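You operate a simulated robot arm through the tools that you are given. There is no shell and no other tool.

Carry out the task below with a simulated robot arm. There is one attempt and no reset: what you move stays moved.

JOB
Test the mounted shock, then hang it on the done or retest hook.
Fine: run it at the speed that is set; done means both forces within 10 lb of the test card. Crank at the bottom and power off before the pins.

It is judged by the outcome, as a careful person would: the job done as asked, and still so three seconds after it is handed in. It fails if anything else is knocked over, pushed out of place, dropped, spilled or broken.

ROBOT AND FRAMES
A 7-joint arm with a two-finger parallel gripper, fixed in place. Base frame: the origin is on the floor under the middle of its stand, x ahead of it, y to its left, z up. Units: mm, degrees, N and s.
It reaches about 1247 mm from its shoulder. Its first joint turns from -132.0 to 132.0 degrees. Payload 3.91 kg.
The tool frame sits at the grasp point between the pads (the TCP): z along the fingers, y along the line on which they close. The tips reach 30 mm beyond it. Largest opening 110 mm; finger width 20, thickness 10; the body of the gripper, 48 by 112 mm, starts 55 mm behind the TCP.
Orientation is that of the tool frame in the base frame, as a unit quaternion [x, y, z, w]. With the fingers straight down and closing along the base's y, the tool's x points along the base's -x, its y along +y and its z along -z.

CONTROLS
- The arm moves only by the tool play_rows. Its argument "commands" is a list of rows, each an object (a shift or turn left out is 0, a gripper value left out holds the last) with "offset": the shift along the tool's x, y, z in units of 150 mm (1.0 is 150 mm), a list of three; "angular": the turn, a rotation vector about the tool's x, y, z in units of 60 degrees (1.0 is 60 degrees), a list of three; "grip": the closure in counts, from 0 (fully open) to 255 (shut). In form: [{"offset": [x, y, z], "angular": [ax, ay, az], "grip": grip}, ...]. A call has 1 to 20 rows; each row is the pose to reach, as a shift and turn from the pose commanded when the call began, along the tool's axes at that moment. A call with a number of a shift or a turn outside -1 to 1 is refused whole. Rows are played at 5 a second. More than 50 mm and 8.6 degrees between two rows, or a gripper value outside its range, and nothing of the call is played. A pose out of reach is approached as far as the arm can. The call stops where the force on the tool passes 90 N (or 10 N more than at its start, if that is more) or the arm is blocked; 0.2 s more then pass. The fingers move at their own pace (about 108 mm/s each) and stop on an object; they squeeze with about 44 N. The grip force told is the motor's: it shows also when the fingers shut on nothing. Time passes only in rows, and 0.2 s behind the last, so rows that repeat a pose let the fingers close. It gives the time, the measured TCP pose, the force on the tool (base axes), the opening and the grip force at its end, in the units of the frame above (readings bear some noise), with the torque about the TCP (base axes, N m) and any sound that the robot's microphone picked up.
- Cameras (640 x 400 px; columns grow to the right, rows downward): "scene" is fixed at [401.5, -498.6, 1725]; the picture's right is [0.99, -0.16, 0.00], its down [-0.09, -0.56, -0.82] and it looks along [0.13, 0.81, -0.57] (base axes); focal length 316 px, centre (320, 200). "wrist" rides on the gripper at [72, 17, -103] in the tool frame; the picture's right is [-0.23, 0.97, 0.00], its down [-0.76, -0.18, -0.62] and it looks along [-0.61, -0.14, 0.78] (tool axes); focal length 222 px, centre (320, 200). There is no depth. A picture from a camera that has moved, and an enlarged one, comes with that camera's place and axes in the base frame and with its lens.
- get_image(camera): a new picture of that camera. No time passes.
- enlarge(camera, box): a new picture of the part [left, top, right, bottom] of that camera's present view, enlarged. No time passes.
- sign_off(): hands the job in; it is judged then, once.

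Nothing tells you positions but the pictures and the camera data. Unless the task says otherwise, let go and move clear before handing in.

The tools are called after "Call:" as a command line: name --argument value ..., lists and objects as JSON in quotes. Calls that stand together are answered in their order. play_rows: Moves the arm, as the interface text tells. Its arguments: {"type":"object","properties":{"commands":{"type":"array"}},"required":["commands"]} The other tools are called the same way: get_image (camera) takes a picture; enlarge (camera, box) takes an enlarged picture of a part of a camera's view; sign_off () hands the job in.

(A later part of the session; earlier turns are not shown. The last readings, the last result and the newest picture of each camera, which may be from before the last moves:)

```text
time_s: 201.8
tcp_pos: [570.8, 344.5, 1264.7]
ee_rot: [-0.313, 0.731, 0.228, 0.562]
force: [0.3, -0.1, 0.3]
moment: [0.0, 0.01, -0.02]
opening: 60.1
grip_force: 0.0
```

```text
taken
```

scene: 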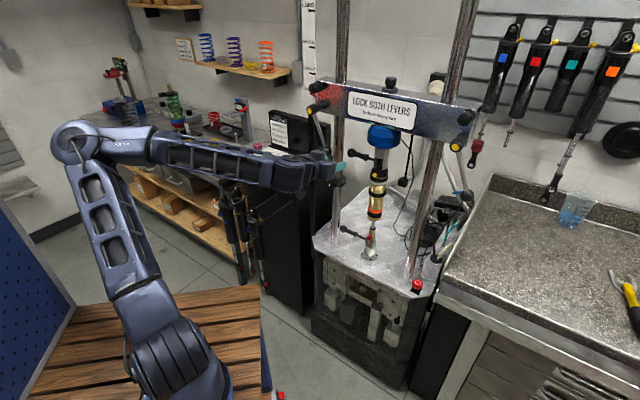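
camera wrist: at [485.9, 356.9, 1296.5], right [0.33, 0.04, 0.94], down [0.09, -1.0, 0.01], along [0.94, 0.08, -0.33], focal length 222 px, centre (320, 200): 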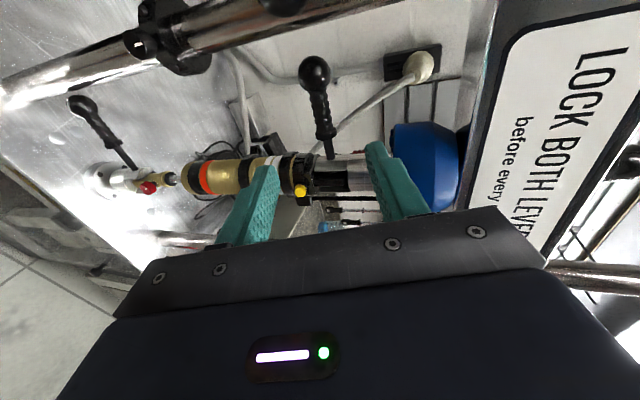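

The hook row turns out to be parallel to the dyno (about −44.5°), with hooks 98 mm apart; the "done" tip is near (187, 694, 898) and neighbouring shocks hang on both sides. I need a precise position for it, so I'll move over to view the hooks closely with the wrist camera.

Call:
play_rows --commands '[{"offset": [0, 0.2, -0.15]}, {"offset": [0, 0.4, -0.3]}, {"offset": [0, 0.6, -0.45]}, {"offset": [0, 0.8, -0.6]}]'

Call:
play_rows --commands '[{"offset": [0, 0.25, -0.1], "angular": [0, 0.13, 0]}, {"offset": [0, 0.5, -0.2], "angular": [0, 0.26, 0]}, {"offset": [0, 0.75, -0.3], "angular": [0, 0.39, 0]}, {"offset": [0, 1.0, -0.4], "angular": [0, 0.52, 0]}, {"offset": [0, 1.0, -0.4], "angular": [0, 0.65, 0]}, {"offset": [0, 1.0, -0.4], "angular": [0, 0.78, 0]}, {"offset": [0, 1.0, -0.4], "angular": [0, 0.91, 0]}]'

Call:
get_image --camera "wrist"

Call:
get_image --camera "scene"

```text
time_s: 202.8
tcp_pos: [423.7, 368.0, 1288.0]
ee_rot: [-0.312, 0.732, 0.228, 0.562]
force: [0.3, -0.3, -0.1]
moment: [0.03, 0.02, 0.05]
opening: 60.2
grip_force: 0.1
```

```text
time_s: 204.3
tcp_pos: [276.3, 432.3, 1299.6]
ee_rot: [-0.383, 0.907, 0.06, 0.164]
force: [-0.2, 0.0, 1.6]
moment: [-0.01, -0.08, -0.06]
opening: 60.1
grip_force: 0.0
```

```text
taken
camera wrist: at [191.0, 372.9, 1373.6], right [-0.55, 0.83, 0.06], down [0.47, 0.25, 0.85], along [0.69, 0.49, -0.52], focal length 222 px, centre (320, 200)
```

wrist: 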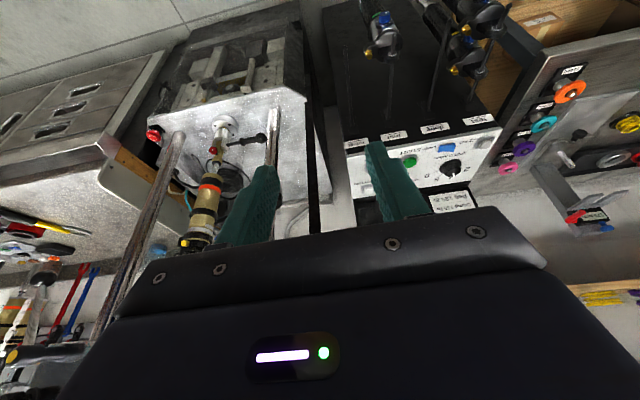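

```text
taken
```

scene: 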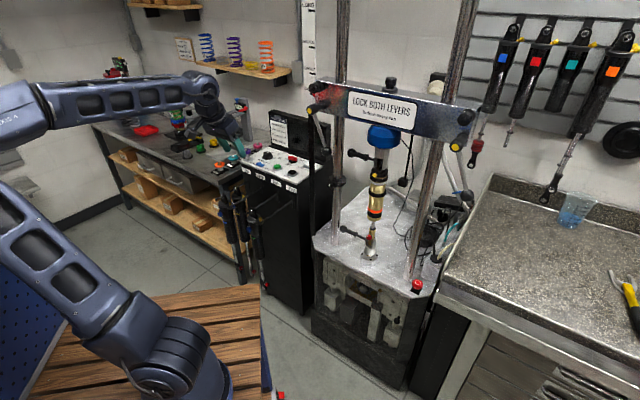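

Call:
play_rows --commands '[{"offset": [0.087, 0.183, 0.16]}, {"offset": [0.174, 0.366, 0.32]}, {"offset": [0.26, 0.55, 0.48]}, {"offset": [0.347, 0.73, 0.64]}]'

Call:
play_rows --commands '[{"offset": [0.087, 0.183, 0.16]}, {"offset": [0.174, 0.366, 0.32]}, {"offset": [0.26, 0.55, 0.48]}, {"offset": [0.347, 0.73, 0.64]}]'

Call:
get_image --camera "wrist"

Call:
get_image --camera "scene"

```text
time_s: 205.3
tcp_pos: [185.8, 494.6, 1187.9]
ee_rot: [-0.383, 0.907, 0.061, 0.164]
force: [0.1, 0.2, -0.1]
moment: [0.01, 0.03, 0.03]
opening: 60.1
grip_force: 0.0
```

```text
time_s: 206.3
tcp_pos: [100.3, 557.8, 1081.6]
ee_rot: [-0.382, 0.907, 0.061, 0.164]
force: [0.5, -0.3, 0.4]
moment: [0.03, 0.05, -0.02]
opening: 59.8
grip_force: 0.1
```

```text
taken
camera wrist: at [15.3, 498.8, 1155.2], right [-0.55, 0.83, 0.06], down [0.47, 0.24, 0.85], along [0.69, 0.49, -0.52], focal length 222 px, centre (320, 200)
```

wrist: 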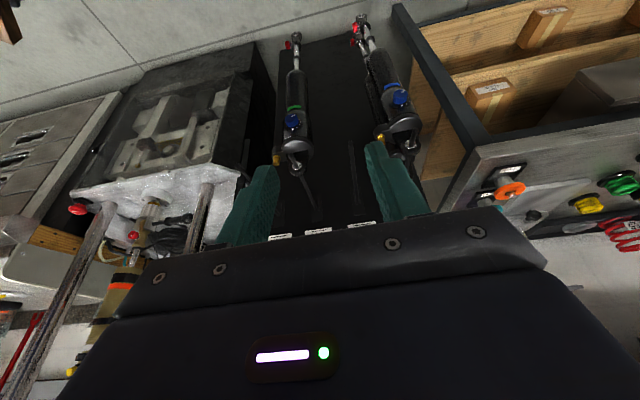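

```text
taken
```

scene: 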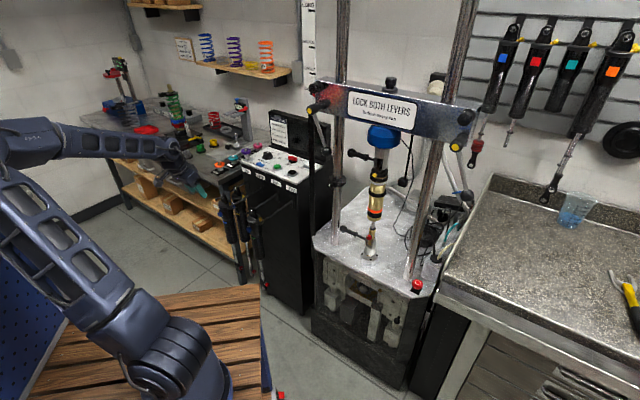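

Call:
enlarge --camera "wrist" --box '[270, 110, 430, 240]'

Call:
enlarge --camera "wrist" --box '[330, 130, 370, 160]'

Call:
enlarge --camera "scene" --box '[224, 196, 256, 216]'

Call:
enlarge --camera "scene" --box '[250, 178, 282, 198]'

```text
3.08 times, centred on (350, 175) of wrist
camera zoom: at [15.3, 498.8, 1155.2], right [-0.55, 0.83, 0.06], down [0.47, 0.24, 0.85], along [0.69, 0.49, -0.52], focal length 684 px, centre (228, 277)
```

zoom: 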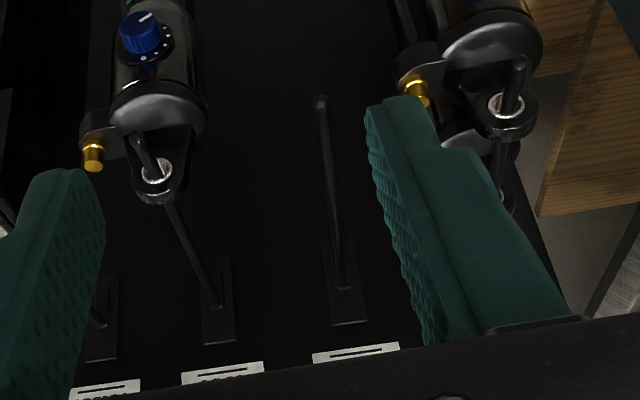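

```text
13.33 times, centred on (350, 145) of wrist
camera zoom: at [15.3, 498.8, 1155.2], right [-0.55, 0.83, 0.06], down [0.47, 0.24, 0.85], along [0.69, 0.49, -0.52], focal length 2962 px, centre (-80, 933)
```

zoom: 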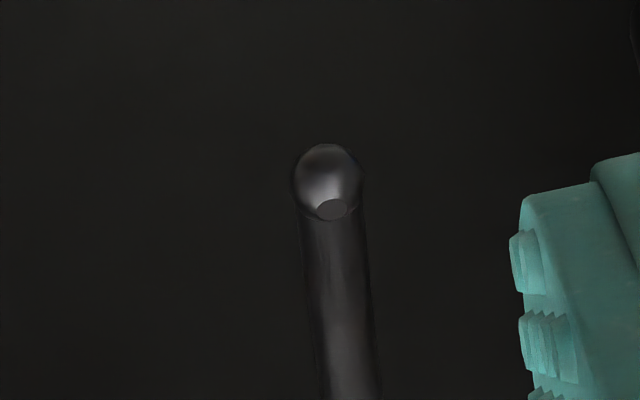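

```text
16.00 times, centred on (240, 206) of scene
camera zoom: at [401.5, -498.6, 1725.0], right [0.99, -0.16, 0.0], down [-0.09, -0.56, -0.82], along [0.13, 0.81, -0.57], focal length 5054 px, centre (1600, 104)
```

zoom: 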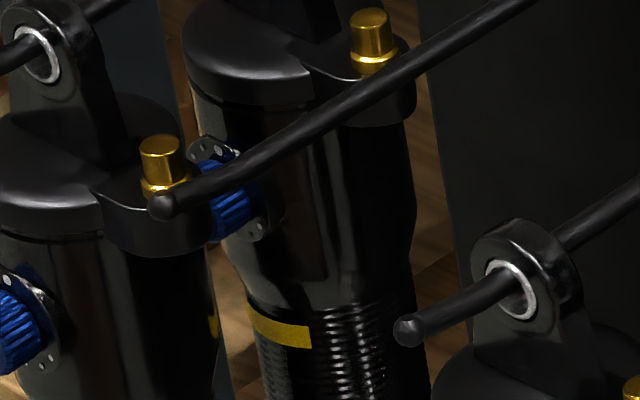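

```text
16.00 times, centred on (266, 188) of scene
camera zoom: at [401.5, -498.6, 1725.0], right [0.99, -0.16, 0.0], down [-0.09, -0.56, -0.82], along [0.13, 0.81, -0.57], focal length 5054 px, centre (1184, 392)
```

zoom: 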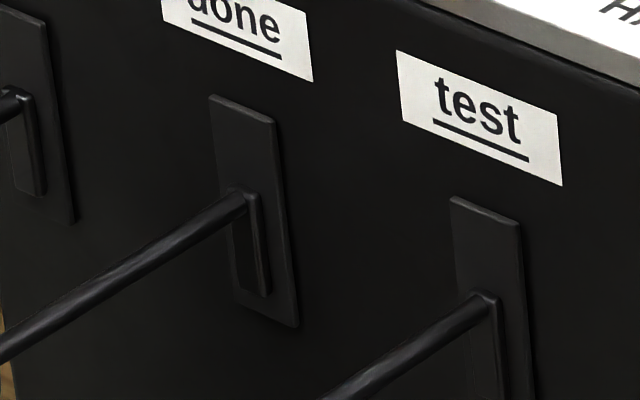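

I have a very consistent fix on the "done" rod: tip at about (186, 686, 903), root at (323, 822, 902), direction 45°. The rod is about 8 mm thick with the tip slightly upturned, and neighbouring eyes have bores of roughly 14 mm. I'll take a second close view from another spot to refine the tip.

Call:
play_rows --commands '[{"offset": [-0.095, -0.15, 0.18]}, {"offset": [-0.19, -0.3, 0.36]}, {"offset": [-0.285, -0.455, 0.54]}, {"offset": [-0.38, -0.61, 0.72]}]'

Call:
get_image --camera "wrist"

```text
time_s: 207.3
tcp_pos: [227.9, 558.5, 1001.9]
ee_rot: [-0.384, 0.907, 0.062, 0.164]
force: [-1.1, -0.7, 0.4]
moment: [0.04, -0.03, -0.02]
opening: 60.1
grip_force: 0.1
```

```text
taken
camera wrist: at [143.9, 500.1, 1075.3], right [-0.55, 0.83, 0.06], down [0.47, 0.24, 0.85], along [0.69, 0.5, -0.52], focal length 222 px, centre (320, 200)
```

wrist: 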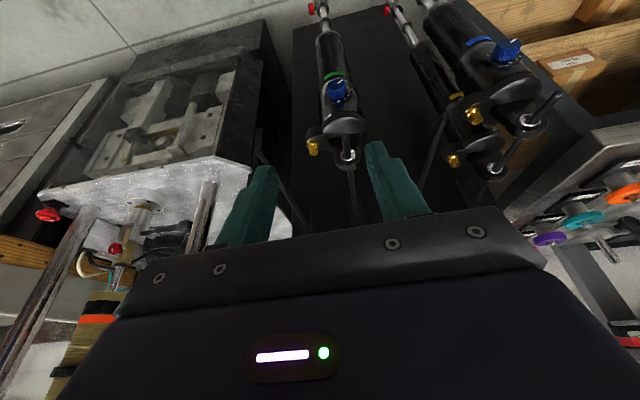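

Call:
enlarge --camera "wrist" --box '[415, 105, 465, 140]'

Call:
enlarge --camera "wrist" --box '[330, 90, 550, 200]'

```text
11.43 times, centred on (440, 122) of wrist
camera zoom: at [143.9, 500.1, 1075.3], right [-0.55, 0.83, 0.06], down [0.47, 0.24, 0.85], along [0.69, 0.5, -0.52], focal length 2538 px, centre (-1051, 1086)
```

zoom: 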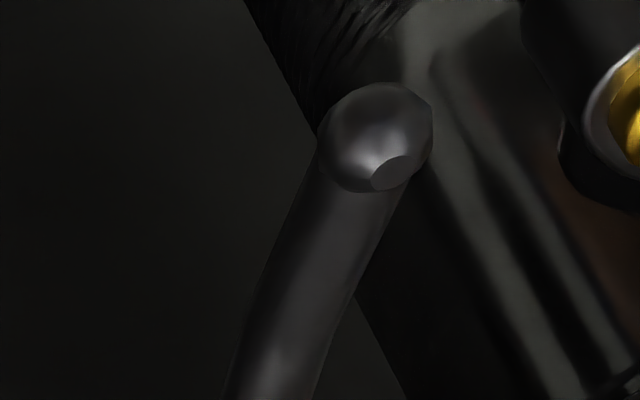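

```text
2.91 times, centred on (440, 145) of wrist
camera zoom: at [143.9, 500.1, 1075.3], right [-0.55, 0.83, 0.06], down [0.47, 0.24, 0.85], along [0.69, 0.5, -0.52], focal length 646 px, centre (-29, 360)
```

zoom: 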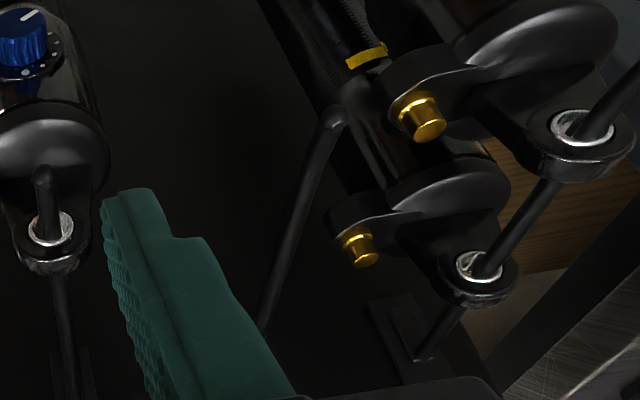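

Two independent fixes agree: the rod's line and tip height are known to within about 2 mm (tip about (188, 689, 902.5)). Now I retrace my path back to the upper pin.

Call:
play_rows --commands '[{"offset": [0, -0.1, -0.25]}, {"offset": [0, -0.2, -0.5]}, {"offset": [0, -0.3, -0.75]}, {"offset": [0, -0.35, -1.0]}]'

Call:
play_rows --commands '[{"offset": [0.1, -0.1, -0.25]}, {"offset": [0.2, -0.2, -0.5]}, {"offset": [0.3, -0.3, -0.75]}, {"offset": [0.4, -0.35, -1.0]}]'

Call:
play_rows --commands '[{"offset": [-0.1, -0.25, 0], "angular": [0, -0.13, 0]}, {"offset": [-0.2, -0.5, 0], "angular": [0, -0.26, 0]}, {"offset": [-0.3, -0.75, 0], "angular": [0, -0.39, 0]}, {"offset": [-0.4, -0.95, 0], "angular": [0, -0.52, 0]}, {"offset": [-0.4, -0.95, 0], "angular": [0, -0.65, 0]}, {"offset": [-0.4, -0.95, 0], "angular": [0, -0.78, 0]}, {"offset": [-0.4, -0.95, 0], "angular": [0, -0.91, 0]}]'

Call:
get_image --camera "scene"

```text
time_s: 208.3
tcp_pos: [227.8, 487.5, 1142.8]
ee_rot: [-0.382, 0.908, 0.059, 0.164]
force: [0.8, 0.3, -0.1]
moment: [0.03, -0.02, -0.01]
opening: 59.8
grip_force: 0.1
```

```text
time_s: 209.3
tcp_pos: [189.7, 374.6, 1261.6]
ee_rot: [-0.383, 0.907, 0.061, 0.164]
force: [-0.2, 0.9, -0.4]
moment: [-0.02, -0.01, -0.01]
opening: 60.0
grip_force: 0.0
```

```text
time_s: 210.9
tcp_pos: [331.6, 314.0, 1282.7]
ee_rot: [-0.312, 0.73, 0.229, 0.563]
force: [0.6, 0.5, -0.4]
moment: [-0.05, 0.03, 0.04]
opening: 59.9
grip_force: 0.0
```

```text
taken
```

scene: 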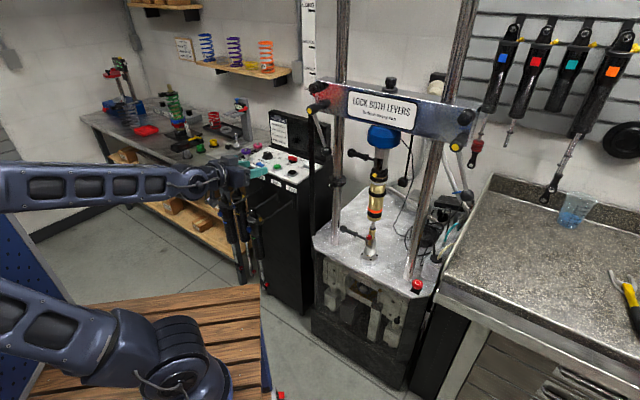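

Call:
play_rows --commands '[{"offset": [-0.03, -0.17, 0.21]}, {"offset": [-0.06, -0.33, 0.42]}, {"offset": [-0.093, -0.5, 0.627]}]'

Call:
play_rows --commands '[{"offset": [-0.03, -0.17, 0.21]}, {"offset": [-0.06, -0.33, 0.42]}, {"offset": [-0.093, -0.5, 0.627]}]'

Call:
play_rows --commands '[{"angular": [0, 0, 0.13]}, {"angular": [0, 0, 0.26]}, {"angular": [0, 0, 0.39]}, {"angular": [0, 0, 0.52]}, {"angular": [0, 0, 0.65]}, {"angular": [0, 0, 0.75]}]'

Call:
play_rows --commands '[{"angular": [0, 0, 0.13]}, {"angular": [0, 0, 0.26]}, {"angular": [0, 0, 0.39]}, {"angular": [0, 0, 0.52]}, {"angular": [0, 0, 0.65]}, {"angular": [0, 0, 0.75]}]'

Call:
get_image --camera "wrist"

Call:
get_image --camera "scene"

```text
time_s: 211.8
tcp_pos: [452.8, 329.9, 1273.3]
ee_rot: [-0.314, 0.73, 0.23, 0.562]
force: [-0.8, 0.2, 1.2]
moment: [-0.03, 0.02, -0.03]
opening: 59.9
grip_force: 0.0
```

```text
time_s: 212.6
tcp_pos: [569.8, 350.1, 1264.3]
ee_rot: [-0.312, 0.731, 0.229, 0.562]
force: [-0.4, 0.3, 0.1]
moment: [-0.01, -0.02, 0.0]
opening: 59.9
grip_force: 0.1
```

```text
time_s: 213.9
tcp_pos: [570.5, 344.5, 1264.2]
ee_rot: [-0.008, 0.795, 0.427, 0.431]
force: [-1.0, 0.6, -0.5]
moment: [-0.01, 0.01, 0.0]
opening: 60.0
grip_force: 0.0
```

```text
time_s: 215.3
tcp_pos: [570.8, 344.9, 1264.1]
ee_rot: [0.296, 0.737, 0.56, 0.234]
force: [0.4, 0.1, -0.4]
moment: [-0.04, 0.04, 0.01]
opening: 59.8
grip_force: 0.0
```

```text
taken
camera wrist: at [452.6, 329.9, 1309.0], right [0.33, 0.03, 0.94], down [0.09, -1.0, 0.0], along [0.94, 0.08, -0.33], focal length 222 px, centre (320, 200)
```

wrist: 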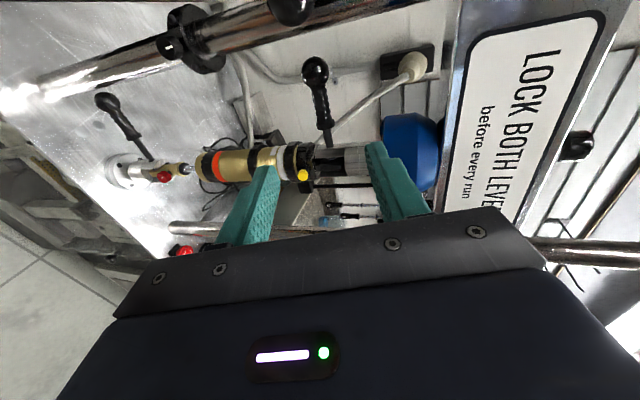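

```text
taken
```

scene: 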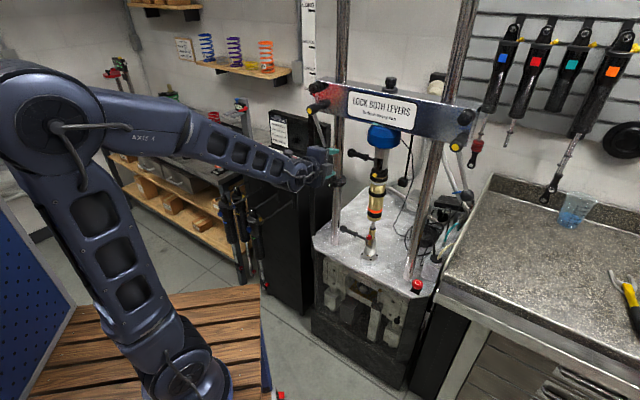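

Same pose as before; the target grip spot is straight ahead along the approach axis.

Call:
play_rows --commands '[{"offset": [0, 0, 0.25]}, {"offset": [0, 0, 0.5]}, {"offset": [0, 0, 0.75]}, {"offset": [0, 0, 0.9]}]'

Call:
play_rows --commands '[{"offset": [0, 0, 0.18]}, {"offset": [0, 0, 0.355]}]'

Call:
get_image --camera "wrist"

```text
time_s: 216.3
tcp_pos: [662.3, 438.3, 1226.6]
ee_rot: [0.296, 0.737, 0.56, 0.235]
force: [-0.5, -0.3, -0.4]
moment: [-0.01, 0.01, -0.04]
opening: 59.9
grip_force: 0.0
```

```text
time_s: 216.9
tcp_pos: [699.4, 474.1, 1214.5]
ee_rot: [0.296, 0.737, 0.56, 0.235]
force: [0.8, -0.1, 0.5]
moment: [-0.03, 0.01, 0.01]
opening: 59.8
grip_force: 0.1
```

```text
taken
camera wrist: at [581.3, 459.1, 1258.8], right [0.33, 0.03, 0.94], down [0.09, -1.0, 0.0], along [0.94, 0.08, -0.33], focal length 222 px, centre (320, 200)
```

wrist: 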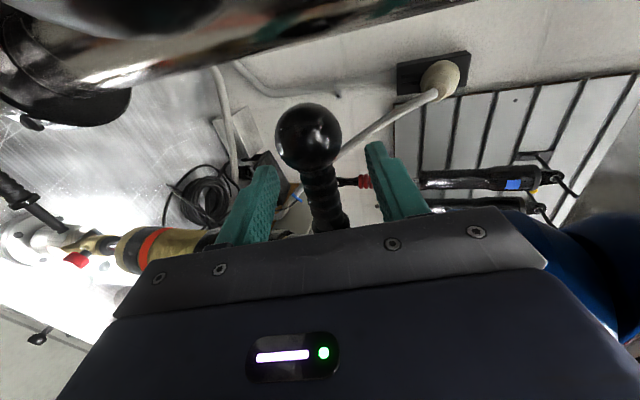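

Centred on the neck. Closing and pulling 12–13 mm back to the calibrated "just holding" position.

Call:
play_rows --commands '[{"grip": 180}, {"grip": 255}, {"grip": 255}, {"grip": 255}]'

Call:
play_rows --commands '[{"offset": [0.03, 0, 0], "grip": 255}, {"offset": [0.055, -0.002, 0], "grip": 255}, {"offset": [0.078, -0.004, 0], "grip": 255}, {"offset": [0.078, -0.004, 0], "grip": 255}]'

Call:
enlarge --camera "scene" --box '[360, 155, 392, 175]'

```text
time_s: 217.9
tcp_pos: [699.4, 474.5, 1215.5]
ee_rot: [0.296, 0.737, 0.56, 0.235]
force: [10.0, 8.2, 12.1]
moment: [-0.09, -0.13, 0.11]
opening: 20.8
grip_force: 44.6
```

```text
time_s: 218.9
tcp_pos: [691.7, 482.8, 1215.8]
ee_rot: [0.294, 0.738, 0.56, 0.235]
force: [25.8, 28.9, 26.0]
moment: [-0.24, -0.15, 0.37]
opening: 20.7
grip_force: 45.1
```

```text
16.00 times, centred on (376, 165) of scene
camera zoom: at [401.5, -498.6, 1725.0], right [0.99, -0.16, 0.0], down [-0.09, -0.56, -0.82], along [0.13, 0.81, -0.57], focal length 5054 px, centre (-576, 760)
```

zoom: 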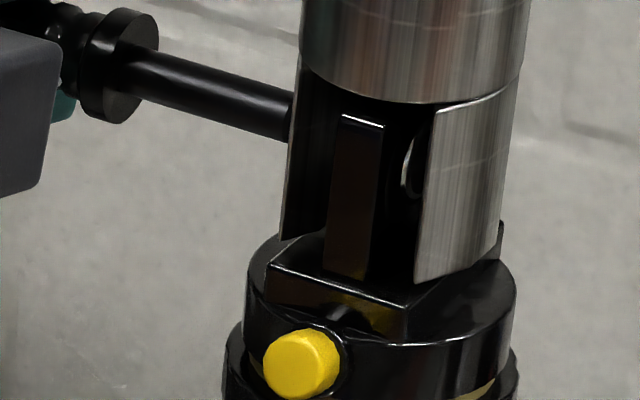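

The pin is back at the same calibrated position (about 37 mm out). Releasing it and checking that it and the shock stay.

Call:
play_rows --commands '[{"grip": 190}, {"grip": 150}, {"grip": 116}, {"grip": 116}]'

Call:
enlarge --camera "scene" --box '[360, 155, 392, 175]'

Call:
play_rows --commands '[{"offset": [0, 0, -0.15]}, {"offset": [0, 0, -0.4]}, {"offset": [0, 0, -0.65]}, {"offset": [0, 0, -0.95]}]'

Call:
enlarge --camera "scene" --box '[360, 155, 392, 175]'

Call:
enlarge --camera "scene" --box '[360, 230, 384, 245]'

```text
time_s: 219.9
tcp_pos: [690.2, 481.1, 1214.7]
ee_rot: [0.296, 0.738, 0.559, 0.235]
force: [-0.1, -0.1, 0.2]
moment: [0.01, -0.01, -0.01]
opening: 60.1
grip_force: 0.0
```

```text
16.00 times, centred on (376, 165) of scene
camera zoom: at [401.5, -498.6, 1725.0], right [0.99, -0.16, 0.0], down [-0.09, -0.56, -0.82], along [0.13, 0.81, -0.57], focal length 5054 px, centre (-576, 760)
```

zoom: 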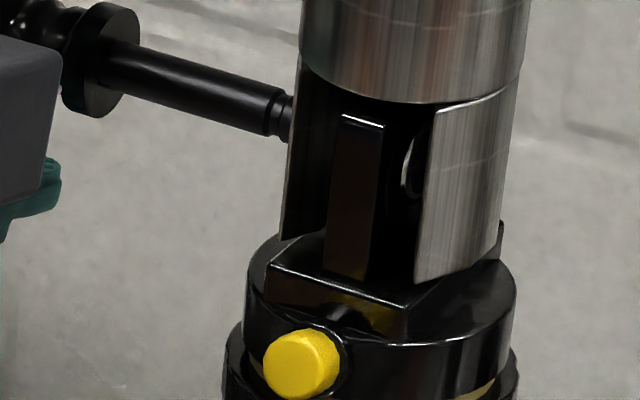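

```text
time_s: 220.9
tcp_pos: [592.6, 384.3, 1249.0]
ee_rot: [0.297, 0.738, 0.559, 0.235]
force: [0.4, -0.1, -0.6]
moment: [0.01, -0.02, 0.03]
opening: 60.0
grip_force: 0.0
```

```text
16.00 times, centred on (376, 165) of scene
camera zoom: at [401.5, -498.6, 1725.0], right [0.99, -0.16, 0.0], down [-0.09, -0.56, -0.82], along [0.13, 0.81, -0.57], focal length 5054 px, centre (-576, 760)
```

zoom: 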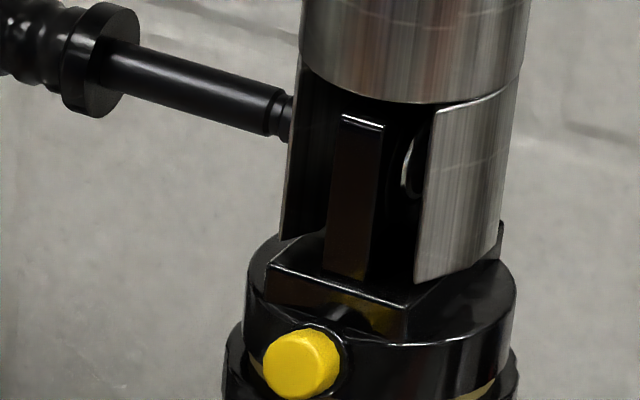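

```text
16.00 times, centred on (372, 238) of scene
camera zoom: at [401.5, -498.6, 1725.0], right [0.99, -0.16, 0.0], down [-0.09, -0.56, -0.82], along [0.13, 0.81, -0.57], focal length 5054 px, centre (-512, -400)
```

zoom: 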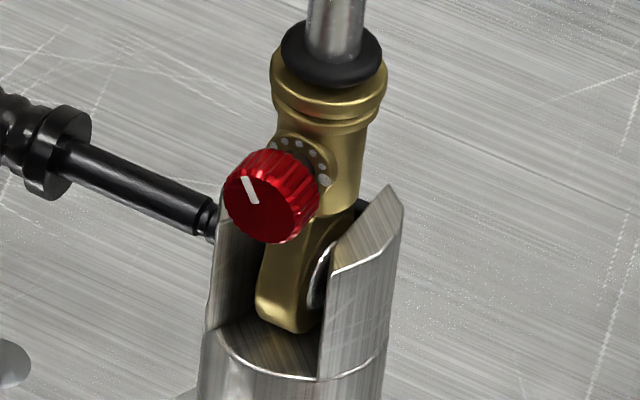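

On release the pin snapped out to its full-out detent (about 42 mm, the same as the lower pin), yet the shock is still standing in place between the forks. I should grasp it without delay. Quick look at the whole picture first.

Call:
get_image --camera "wrist"

Call:
enlarge --camera "scene" --box '[330, 120, 430, 260]'

```text
taken
camera wrist: at [474.7, 370.5, 1293.4], right [0.33, 0.04, 0.94], down [0.09, -1.0, 0.01], along [0.94, 0.08, -0.33], focal length 222 px, centre (320, 200)
```

wrist: 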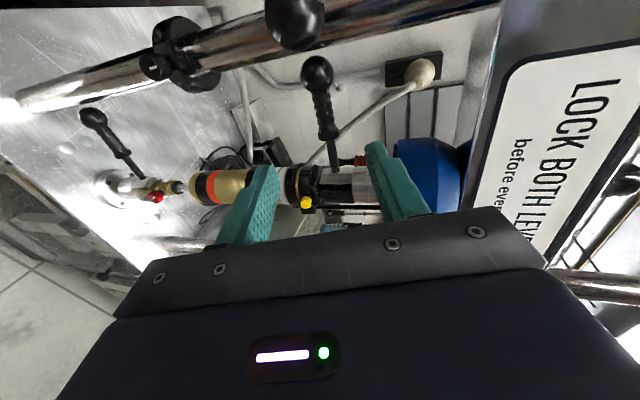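

```text
2.86 times, centred on (380, 190) of scene
camera zoom: at [401.5, -498.6, 1725.0], right [0.99, -0.16, 0.0], down [-0.09, -0.56, -0.82], along [0.13, 0.81, -0.57], focal length 902 px, centre (149, 229)
```

zoom: 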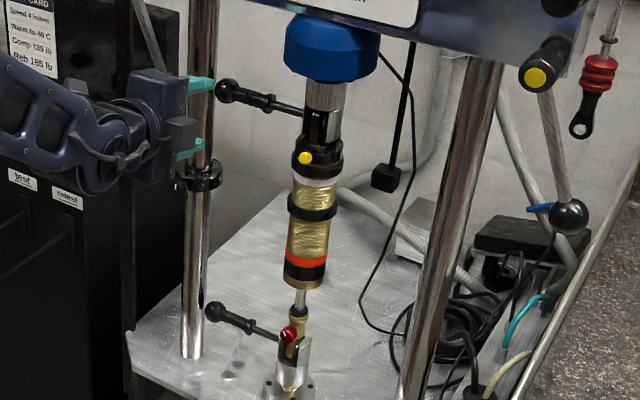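

Call:
enlarge --camera "wrist" --box '[170, 150, 298, 230]'

Call:
enlarge --camera "scene" --box '[355, 175, 403, 220]'

```text
5.00 times, centred on (234, 190) of wrist
camera zoom: at [474.7, 370.5, 1293.4], right [0.33, 0.04, 0.94], down [0.09, -1.0, 0.01], along [0.94, 0.08, -0.33], focal length 1111 px, centre (750, 250)
```

zoom: 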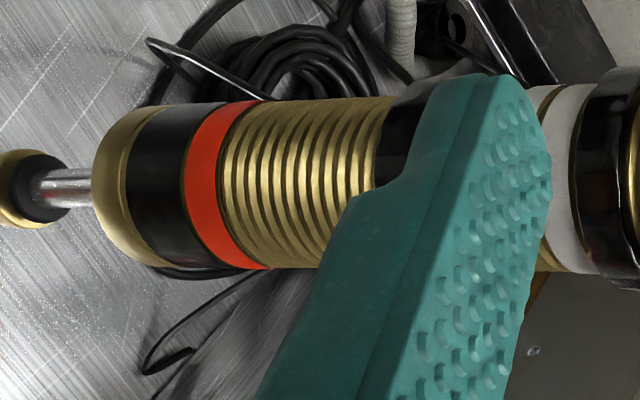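

```text
8.89 times, centred on (379, 198) of scene
camera zoom: at [401.5, -498.6, 1725.0], right [0.99, -0.16, 0.0], down [-0.09, -0.56, -0.82], along [0.13, 0.81, -0.57], focal length 2808 px, centre (-204, 222)
```

zoom: 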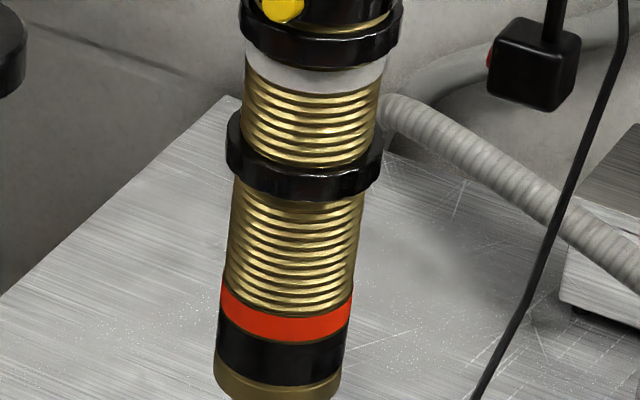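

The shock axis is at about (758.5, 416) with a body diameter of about 55 mm. I'll grasp the gold section around z 1045, pointing nearly along +x and pitched 40° down, which keeps clear of the lever and pins and suits the hook later. First I re-orient at a safe distance.

Call:
play_rows --commands '[{"offset": [0, 0, -0.2], "angular": [0, 0, -0.1]}, {"offset": [0, 0, -0.4], "angular": [0, 0, -0.23]}, {"offset": [0, 0, -0.4], "angular": [0, 0, -0.36]}, {"offset": [0, 0, -0.4], "angular": [0, 0, -0.49]}, {"offset": [0, 0, -0.4], "angular": [0, 0, -0.62]}, {"offset": [0, 0, -0.4], "angular": [0, 0, -0.75]}]'

Call:
play_rows --commands '[{"angular": [0, 0, -0.13]}, {"angular": [0, 0, -0.26]}, {"angular": [0, 0, -0.39]}, {"angular": [0, 0, -0.52]}, {"angular": [0, 0, -0.65]}, {"angular": [0, 0, -0.75]}]'

Call:
play_rows --commands '[{"angular": [0, 0.13, 0]}, {"angular": [0, 0.26, 0]}, {"angular": [0, 0.39, 0]}, {"angular": [0, 0.417, 0]}]'

Call:
enlarge --camera "scene" --box '[330, 120, 430, 260]'

```text
time_s: 222.3
tcp_pos: [552.3, 343.5, 1267.3]
ee_rot: [-0.009, 0.795, 0.426, 0.432]
force: [0.5, 0.1, -0.5]
moment: [-0.03, -0.01, -0.02]
opening: 60.2
grip_force: 0.1
```

```text
time_s: 223.8
tcp_pos: [552.3, 343.9, 1267.9]
ee_rot: [-0.313, 0.731, 0.229, 0.562]
force: [-0.4, -0.4, -0.1]
moment: [0.05, 0.02, -0.02]
opening: 59.9
grip_force: 0.1
```

```text
time_s: 224.8
tcp_pos: [555.3, 342.7, 1267.8]
ee_rot: [-0.353, 0.837, 0.154, 0.39]
force: [-5.9, 5.1, -0.3]
moment: [-0.27, -0.26, -0.44]
opening: 60.0
grip_force: 0.1
```

```text
2.86 times, centred on (380, 190) of scene
camera zoom: at [401.5, -498.6, 1725.0], right [0.99, -0.16, 0.0], down [-0.09, -0.56, -0.82], along [0.13, 0.81, -0.57], focal length 902 px, centre (149, 229)
```

zoom: 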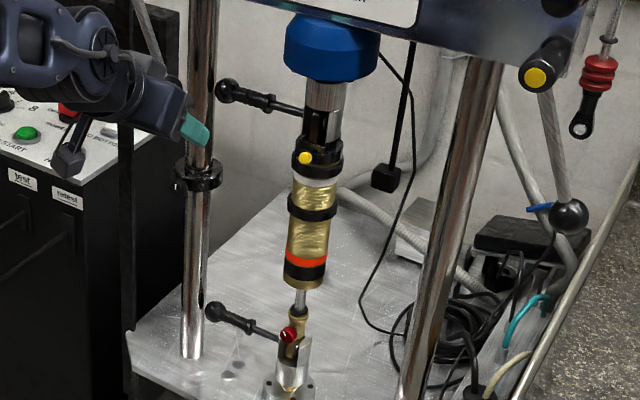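

Call:
play_rows --commands '[{"angular": [0.0867, 0, 0.0727], "grip": 23}, {"angular": [0.1733, 0, 0.1453]}, {"angular": [0.26, 0, 0.218]}, {"angular": [0.3467, 0, 0.2907]}, {"angular": [0.4333, 0, 0.3633]}, {"angular": [0.52, 0, 0.436]}]'

Call:
get_image --camera "wrist"

Call:
get_image --camera "scene"

```text
time_s: 226.2
tcp_pos: [552.6, 342.5, 1267.9]
ee_rot: [-0.042, 0.904, 0.011, 0.425]
force: [-0.7, 0.1, 0.0]
moment: [-0.01, -0.01, 0.0]
opening: 100.1
grip_force: 0.0
```

```text
taken
camera wrist: at [426.7, 351.9, 1279.1], right [0.06, 0.99, 0.16], down [0.02, -0.16, 0.99], along [1.0, -0.06, -0.03], focal length 222 px, centre (320, 200)
```

wrist: 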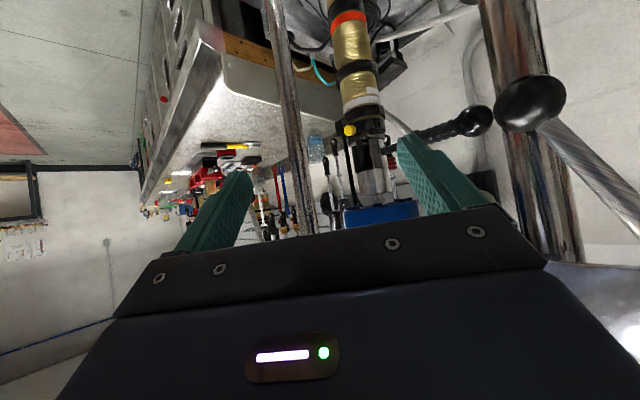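

```text
taken
```

scene: 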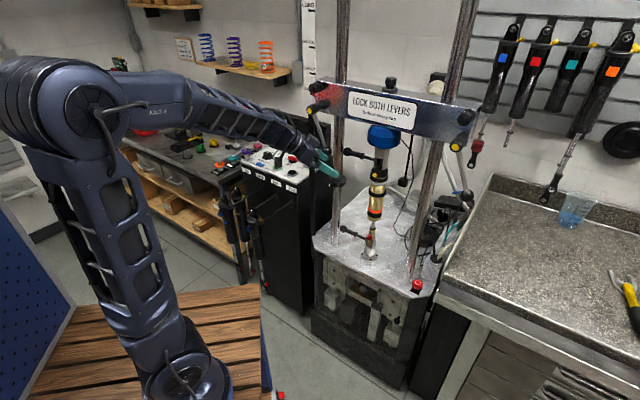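

Good: heading about 4°, pitch 40°, and I'm looking straight along at the shock. Moving to the pre-grasp point.

Call:
play_rows --commands '[{"offset": [0.043, 0.067, 0.176]}, {"offset": [0.086, 0.134, 0.353]}, {"offset": [0.128, 0.202, 0.53]}]'

Call:
play_rows --commands '[{"offset": [0.043, 0.067, 0.176]}, {"offset": [0.086, 0.134, 0.353]}, {"offset": [0.128, 0.202, 0.53]}]'

Call:
get_image --camera "wrist"

Call:
enlarge --camera "scene" --box '[300, 110, 440, 260]'

```text
time_s: 226.9
tcp_pos: [600.8, 375.3, 1201.2]
ee_rot: [-0.043, 0.904, 0.012, 0.426]
force: [0.2, 0.5, 0.8]
moment: [0.02, -0.02, -0.02]
opening: 100.1
grip_force: 0.1
```

```text
time_s: 227.8
tcp_pos: [646.1, 413.0, 1135.2]
ee_rot: [-0.042, 0.904, 0.012, 0.426]
force: [-1.0, -0.4, 0.3]
moment: [-0.02, 0.04, 0.0]
opening: 99.9
grip_force: 0.0
```

```text
taken
camera wrist: at [519.2, 420.7, 1146.2], right [0.06, 0.99, 0.16], down [0.02, -0.16, 0.99], along [1.0, -0.06, -0.03], focal length 222 px, centre (320, 200)
```

wrist: 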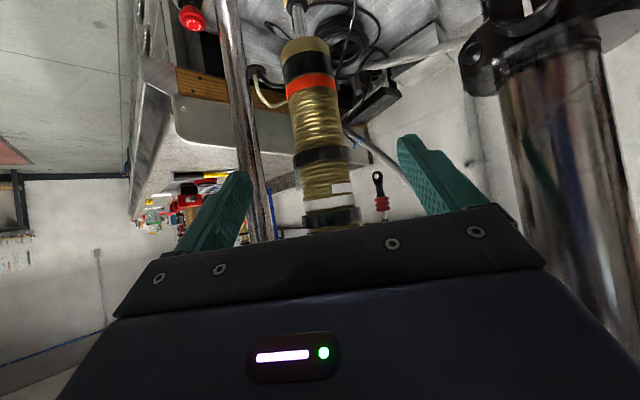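

```text
2.67 times, centred on (370, 185) of scene
camera zoom: at [401.5, -498.6, 1725.0], right [0.99, -0.16, 0.0], down [-0.09, -0.56, -0.82], along [0.13, 0.81, -0.57], focal length 842 px, centre (187, 240)
```

zoom: 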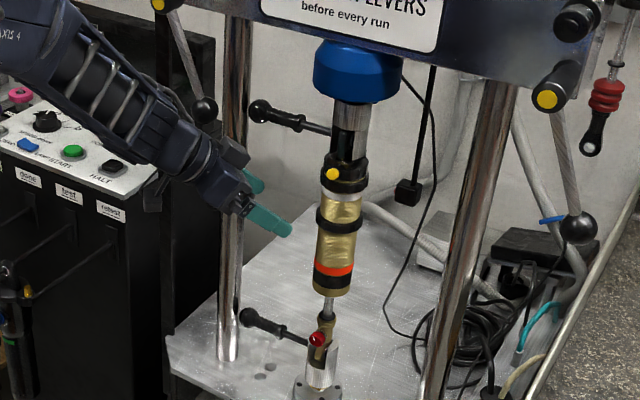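

Call:
enlarge --camera "wrist" --box '[256, 60, 384, 180]'

```text
3.33 times, centred on (320, 120) of wrist
camera zoom: at [519.2, 420.7, 1146.2], right [0.06, 0.99, 0.16], down [0.02, -0.16, 0.99], along [1.0, -0.06, -0.03], focal length 740 px, centre (320, 467)
```

zoom: 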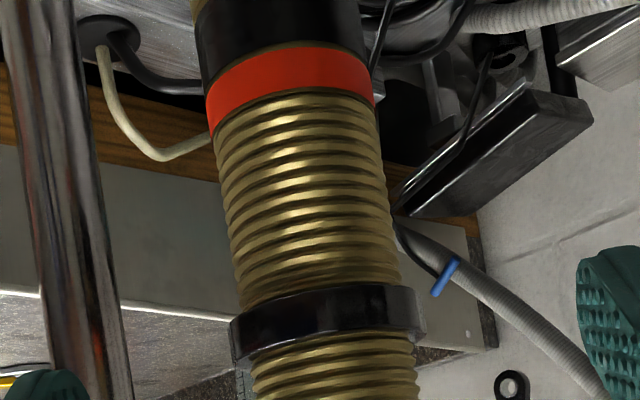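

The gold section spans about z 1020–1085, centred near y 418. Approaching with the fingers wide open on both sides.

Call:
play_rows --commands '[{"offset": [-0.01, -0.005, 0.2]}, {"offset": [-0.021, -0.012, 0.4]}, {"offset": [-0.021, -0.012, 0.6]}]'

Call:
get_image --camera "wrist"

Call:
enlarge --camera "scene" --box '[320, 140, 420, 230]'

```text
time_s: 228.6
tcp_pos: [715.5, 414.3, 1080.3]
ee_rot: [-0.043, 0.904, 0.012, 0.426]
force: [-0.4, 0.0, 0.4]
moment: [-0.02, -0.02, -0.02]
opening: 100.0
grip_force: 0.1
```

```text
taken
camera wrist: at [589.8, 423.0, 1091.6], right [0.06, 0.99, 0.16], down [0.02, -0.16, 0.99], along [1.0, -0.06, -0.03], focal length 222 px, centre (320, 200)
```

wrist: 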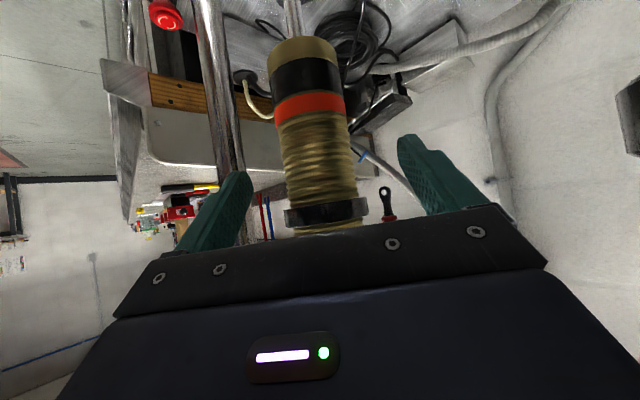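

```text
4.44 times, centred on (370, 185) of scene
camera zoom: at [401.5, -498.6, 1725.0], right [0.99, -0.16, 0.0], down [-0.09, -0.56, -0.82], along [0.13, 0.81, -0.57], focal length 1404 px, centre (98, 267)
```

zoom: 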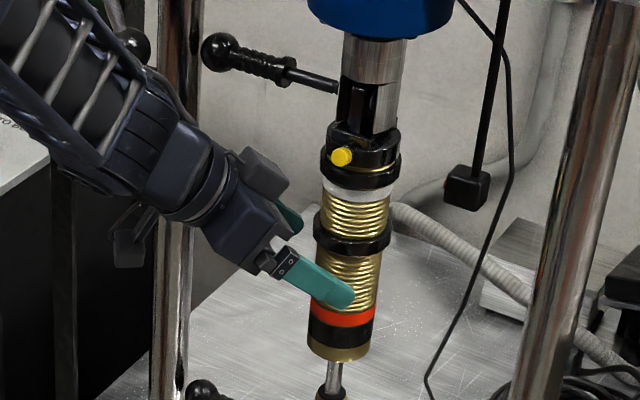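

Call:
play_rows --commands '[{"offset": [0, 0.006, 0.12]}, {"offset": [0, 0.012, 0.24]}, {"offset": [0, 0.015, 0.3]}]'

Call:
get_image --camera "wrist"

Call:
enlarge --camera "scene" --box '[320, 140, 420, 230]'

```text
time_s: 229.3
tcp_pos: [750.6, 418.5, 1053.1]
ee_rot: [-0.042, 0.904, 0.01, 0.426]
force: [-10.9, -0.1, 5.8]
moment: [0.0, -0.69, 0.0]
opening: 100.2
grip_force: 0.0
```

```text
taken
camera wrist: at [624.0, 426.4, 1064.0], right [0.06, 0.99, 0.16], down [0.02, -0.16, 0.99], along [1.0, -0.06, -0.03], focal length 222 px, centre (320, 200)
```

wrist: 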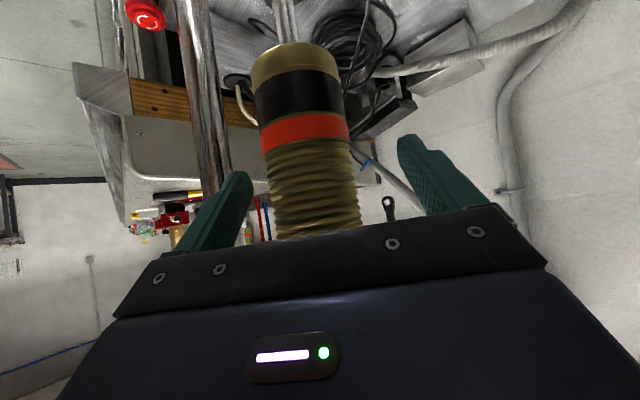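

```text
4.44 times, centred on (370, 185) of scene
camera zoom: at [401.5, -498.6, 1725.0], right [0.99, -0.16, 0.0], down [-0.09, -0.56, -0.82], along [0.13, 0.81, -0.57], focal length 1404 px, centre (98, 267)
```

zoom: 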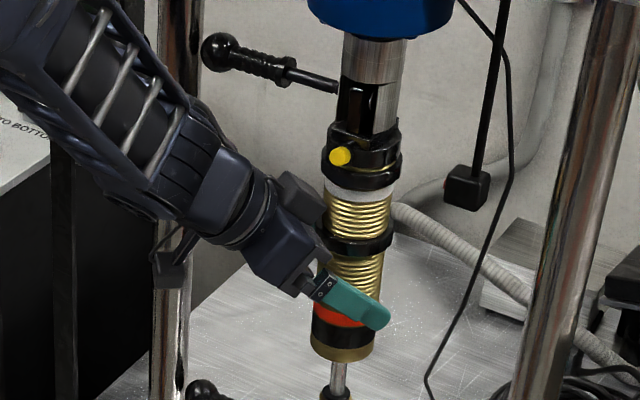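

The palm has lightly touched the collar (about 12 N). I'll ease back 3 mm and close on the body.

Call:
play_rows --commands '[{"offset": [0, 0, -0.02], "grip": 60}, {"offset": [0, 0, -0.02], "grip": 110}, {"offset": [0, 0, -0.02], "grip": 150}, {"offset": [0, 0, -0.02], "grip": 255}, {"offset": [0, 0, -0.02], "grip": 255}, {"offset": [0, 0, -0.02], "grip": 255}]'

Call:
get_image --camera "wrist"

Call:
enlarge --camera "scene" --box '[320, 140, 420, 230]'

Call:
enlarge --camera "scene" --box '[360, 155, 392, 175]'

Call:
enlarge --camera "scene" --box '[360, 230, 384, 245]'

```text
time_s: 230.8
tcp_pos: [748.8, 417.7, 1053.9]
ee_rot: [-0.042, 0.904, 0.011, 0.426]
force: [-4.7, -10.6, 0.6]
moment: [1.29, -0.34, -0.16]
opening: 55.2
grip_force: 43.9
```

```text
taken
camera wrist: at [622.3, 425.9, 1065.3], right [0.06, 0.99, 0.16], down [0.02, -0.16, 0.99], along [1.0, -0.06, -0.03], focal length 222 px, centre (320, 200)
```

wrist: 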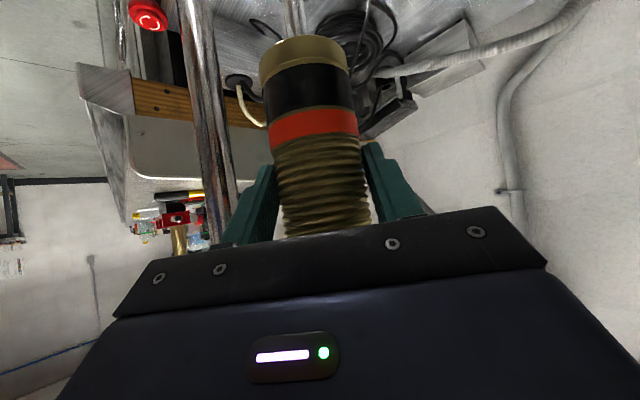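

```text
4.44 times, centred on (370, 185) of scene
camera zoom: at [401.5, -498.6, 1725.0], right [0.99, -0.16, 0.0], down [-0.09, -0.56, -0.82], along [0.13, 0.81, -0.57], focal length 1404 px, centre (98, 267)
```

zoom: 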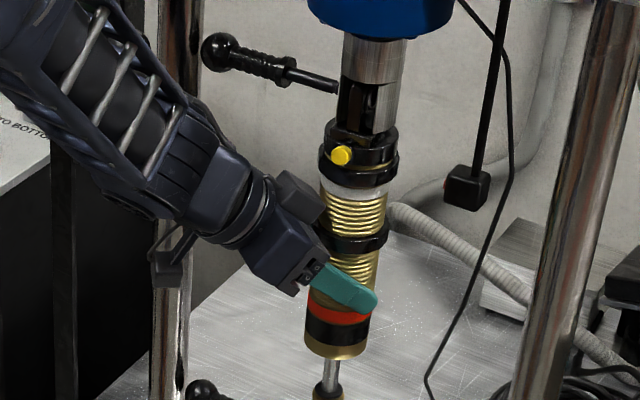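

```text
16.00 times, centred on (376, 165) of scene
camera zoom: at [401.5, -498.6, 1725.0], right [0.99, -0.16, 0.0], down [-0.09, -0.56, -0.82], along [0.13, 0.81, -0.57], focal length 5054 px, centre (-576, 760)
```

zoom: 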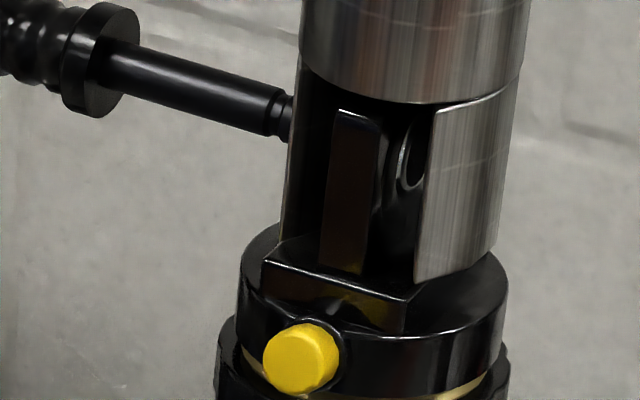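

```text
16.00 times, centred on (372, 238) of scene
camera zoom: at [401.5, -498.6, 1725.0], right [0.99, -0.16, 0.0], down [-0.09, -0.56, -0.82], along [0.13, 0.81, -0.57], focal length 5054 px, centre (-512, -400)
```

zoom: 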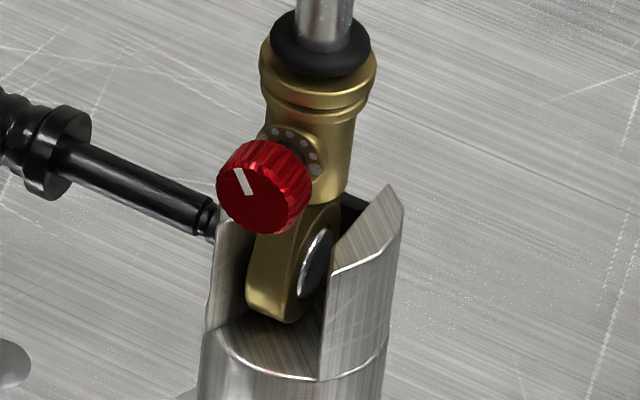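

The shock is gripped (55 mm), and both eyes are clearly free of their pins. I'll first lift 2 mm and shift 3 mm right to centre the tabs in the forks, watching the force.

Call:
play_rows --commands '[{"offset": [-0.009, -0.008, 0.0008], "grip": 255}, {"offset": [-0.0183, -0.0155, 0.0015], "grip": 255}, {"offset": [-0.0183, -0.0155, 0.0015], "grip": 255}]'

Call:
enlarge --camera "scene" --box '[360, 155, 392, 175]'

Call:
enlarge --camera "scene" --box '[360, 230, 384, 245]'

```text
time_s: 231.6
tcp_pos: [749.0, 416.3, 1054.7]
ee_rot: [-0.044, 0.905, 0.011, 0.424]
force: [-30.0, -5.2, -30.2]
moment: [1.03, -2.94, 0.19]
opening: 55.1
grip_force: 44.2
```

```text
16.00 times, centred on (376, 165) of scene
camera zoom: at [401.5, -498.6, 1725.0], right [0.99, -0.16, 0.0], down [-0.09, -0.56, -0.82], along [0.13, 0.81, -0.57], focal length 5054 px, centre (-576, 760)
```

zoom: 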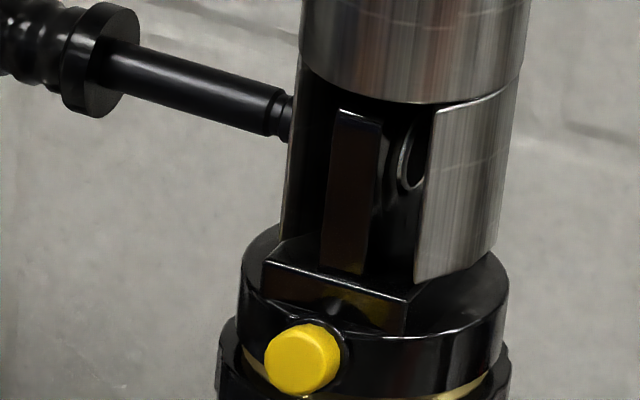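

```text
16.00 times, centred on (372, 238) of scene
camera zoom: at [401.5, -498.6, 1725.0], right [0.99, -0.16, 0.0], down [-0.09, -0.56, -0.82], along [0.13, 0.81, -0.57], focal length 5054 px, centre (-512, -400)
```

zoom: 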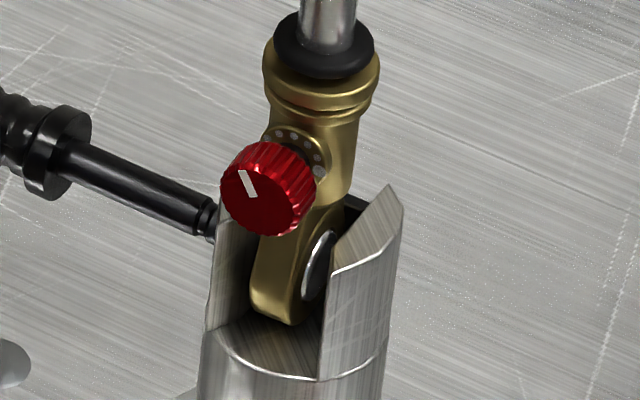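

The top tab did not move and force built up, so the upper pin's tip probably still catches it slightly. I'll undo the lift, relax sideways, and shift right further in small steps to slip the tab off the pin tip.

Call:
play_rows --commands '[{"offset": [0.004, -0.01, 0.006], "grip": 255}, {"offset": [0.0073, -0.0217, 0.0127], "grip": 255}, {"offset": [0.0073, -0.0217, 0.0127], "grip": 255}]'

Call:
enlarge --camera "scene" --box '[360, 155, 392, 175]'

```text
time_s: 232.3
tcp_pos: [751.1, 414.9, 1054.9]
ee_rot: [-0.042, 0.904, 0.011, 0.426]
force: [-23.8, -0.4, -17.7]
moment: [1.28, -1.68, 0.18]
opening: 54.8
grip_force: 44.0
```

```text
16.00 times, centred on (376, 165) of scene
camera zoom: at [401.5, -498.6, 1725.0], right [0.99, -0.16, 0.0], down [-0.09, -0.56, -0.82], along [0.13, 0.81, -0.57], focal length 5054 px, centre (-576, 760)
```

zoom: 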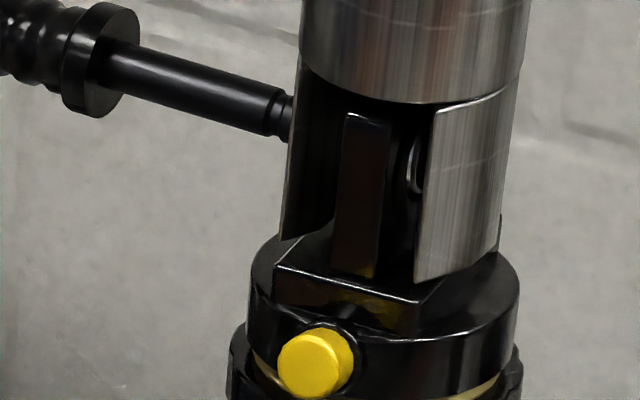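

The tab moved right by about 2.5 mm. Three more millimetres right.

Call:
play_rows --commands '[{"offset": [-0.004, -0.008, 0.005], "grip": 255}, {"offset": [-0.008, -0.0155, 0.008], "grip": 255}, {"offset": [-0.008, -0.0155, 0.008], "grip": 255}]'

Call:
enlarge --camera "scene" --box '[360, 155, 392, 175]'

Call:
enlarge --camera "scene" --box '[360, 230, 384, 245]'

```text
time_s: 233.2
tcp_pos: [755.0, 412.3, 1056.0]
ee_rot: [-0.042, 0.904, 0.011, 0.426]
force: [-12.5, 13.3, -4.2]
moment: [1.31, 0.19, 0.1]
opening: 54.9
grip_force: 43.8
```

```text
16.00 times, centred on (376, 165) of scene
camera zoom: at [401.5, -498.6, 1725.0], right [0.99, -0.16, 0.0], down [-0.09, -0.56, -0.82], along [0.13, 0.81, -0.57], focal length 5054 px, centre (-576, 760)
```

zoom: 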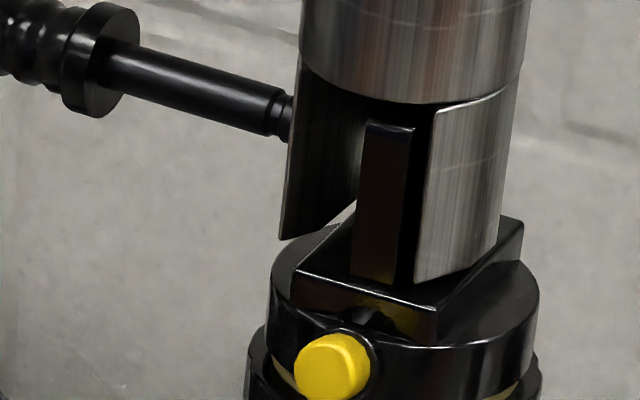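

```text
16.00 times, centred on (372, 238) of scene
camera zoom: at [401.5, -498.6, 1725.0], right [0.99, -0.16, 0.0], down [-0.09, -0.56, -0.82], along [0.13, 0.81, -0.57], focal length 5054 px, centre (-512, -400)
```

zoom: 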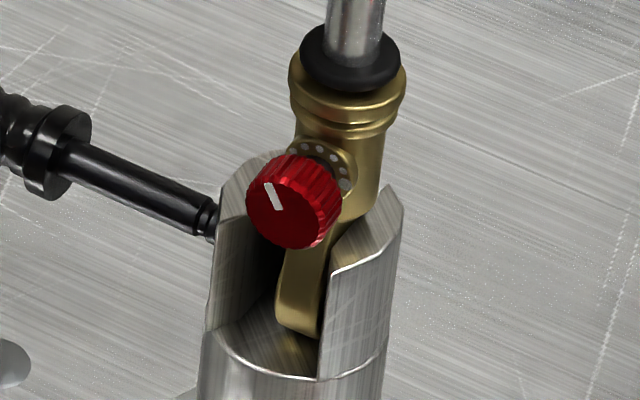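

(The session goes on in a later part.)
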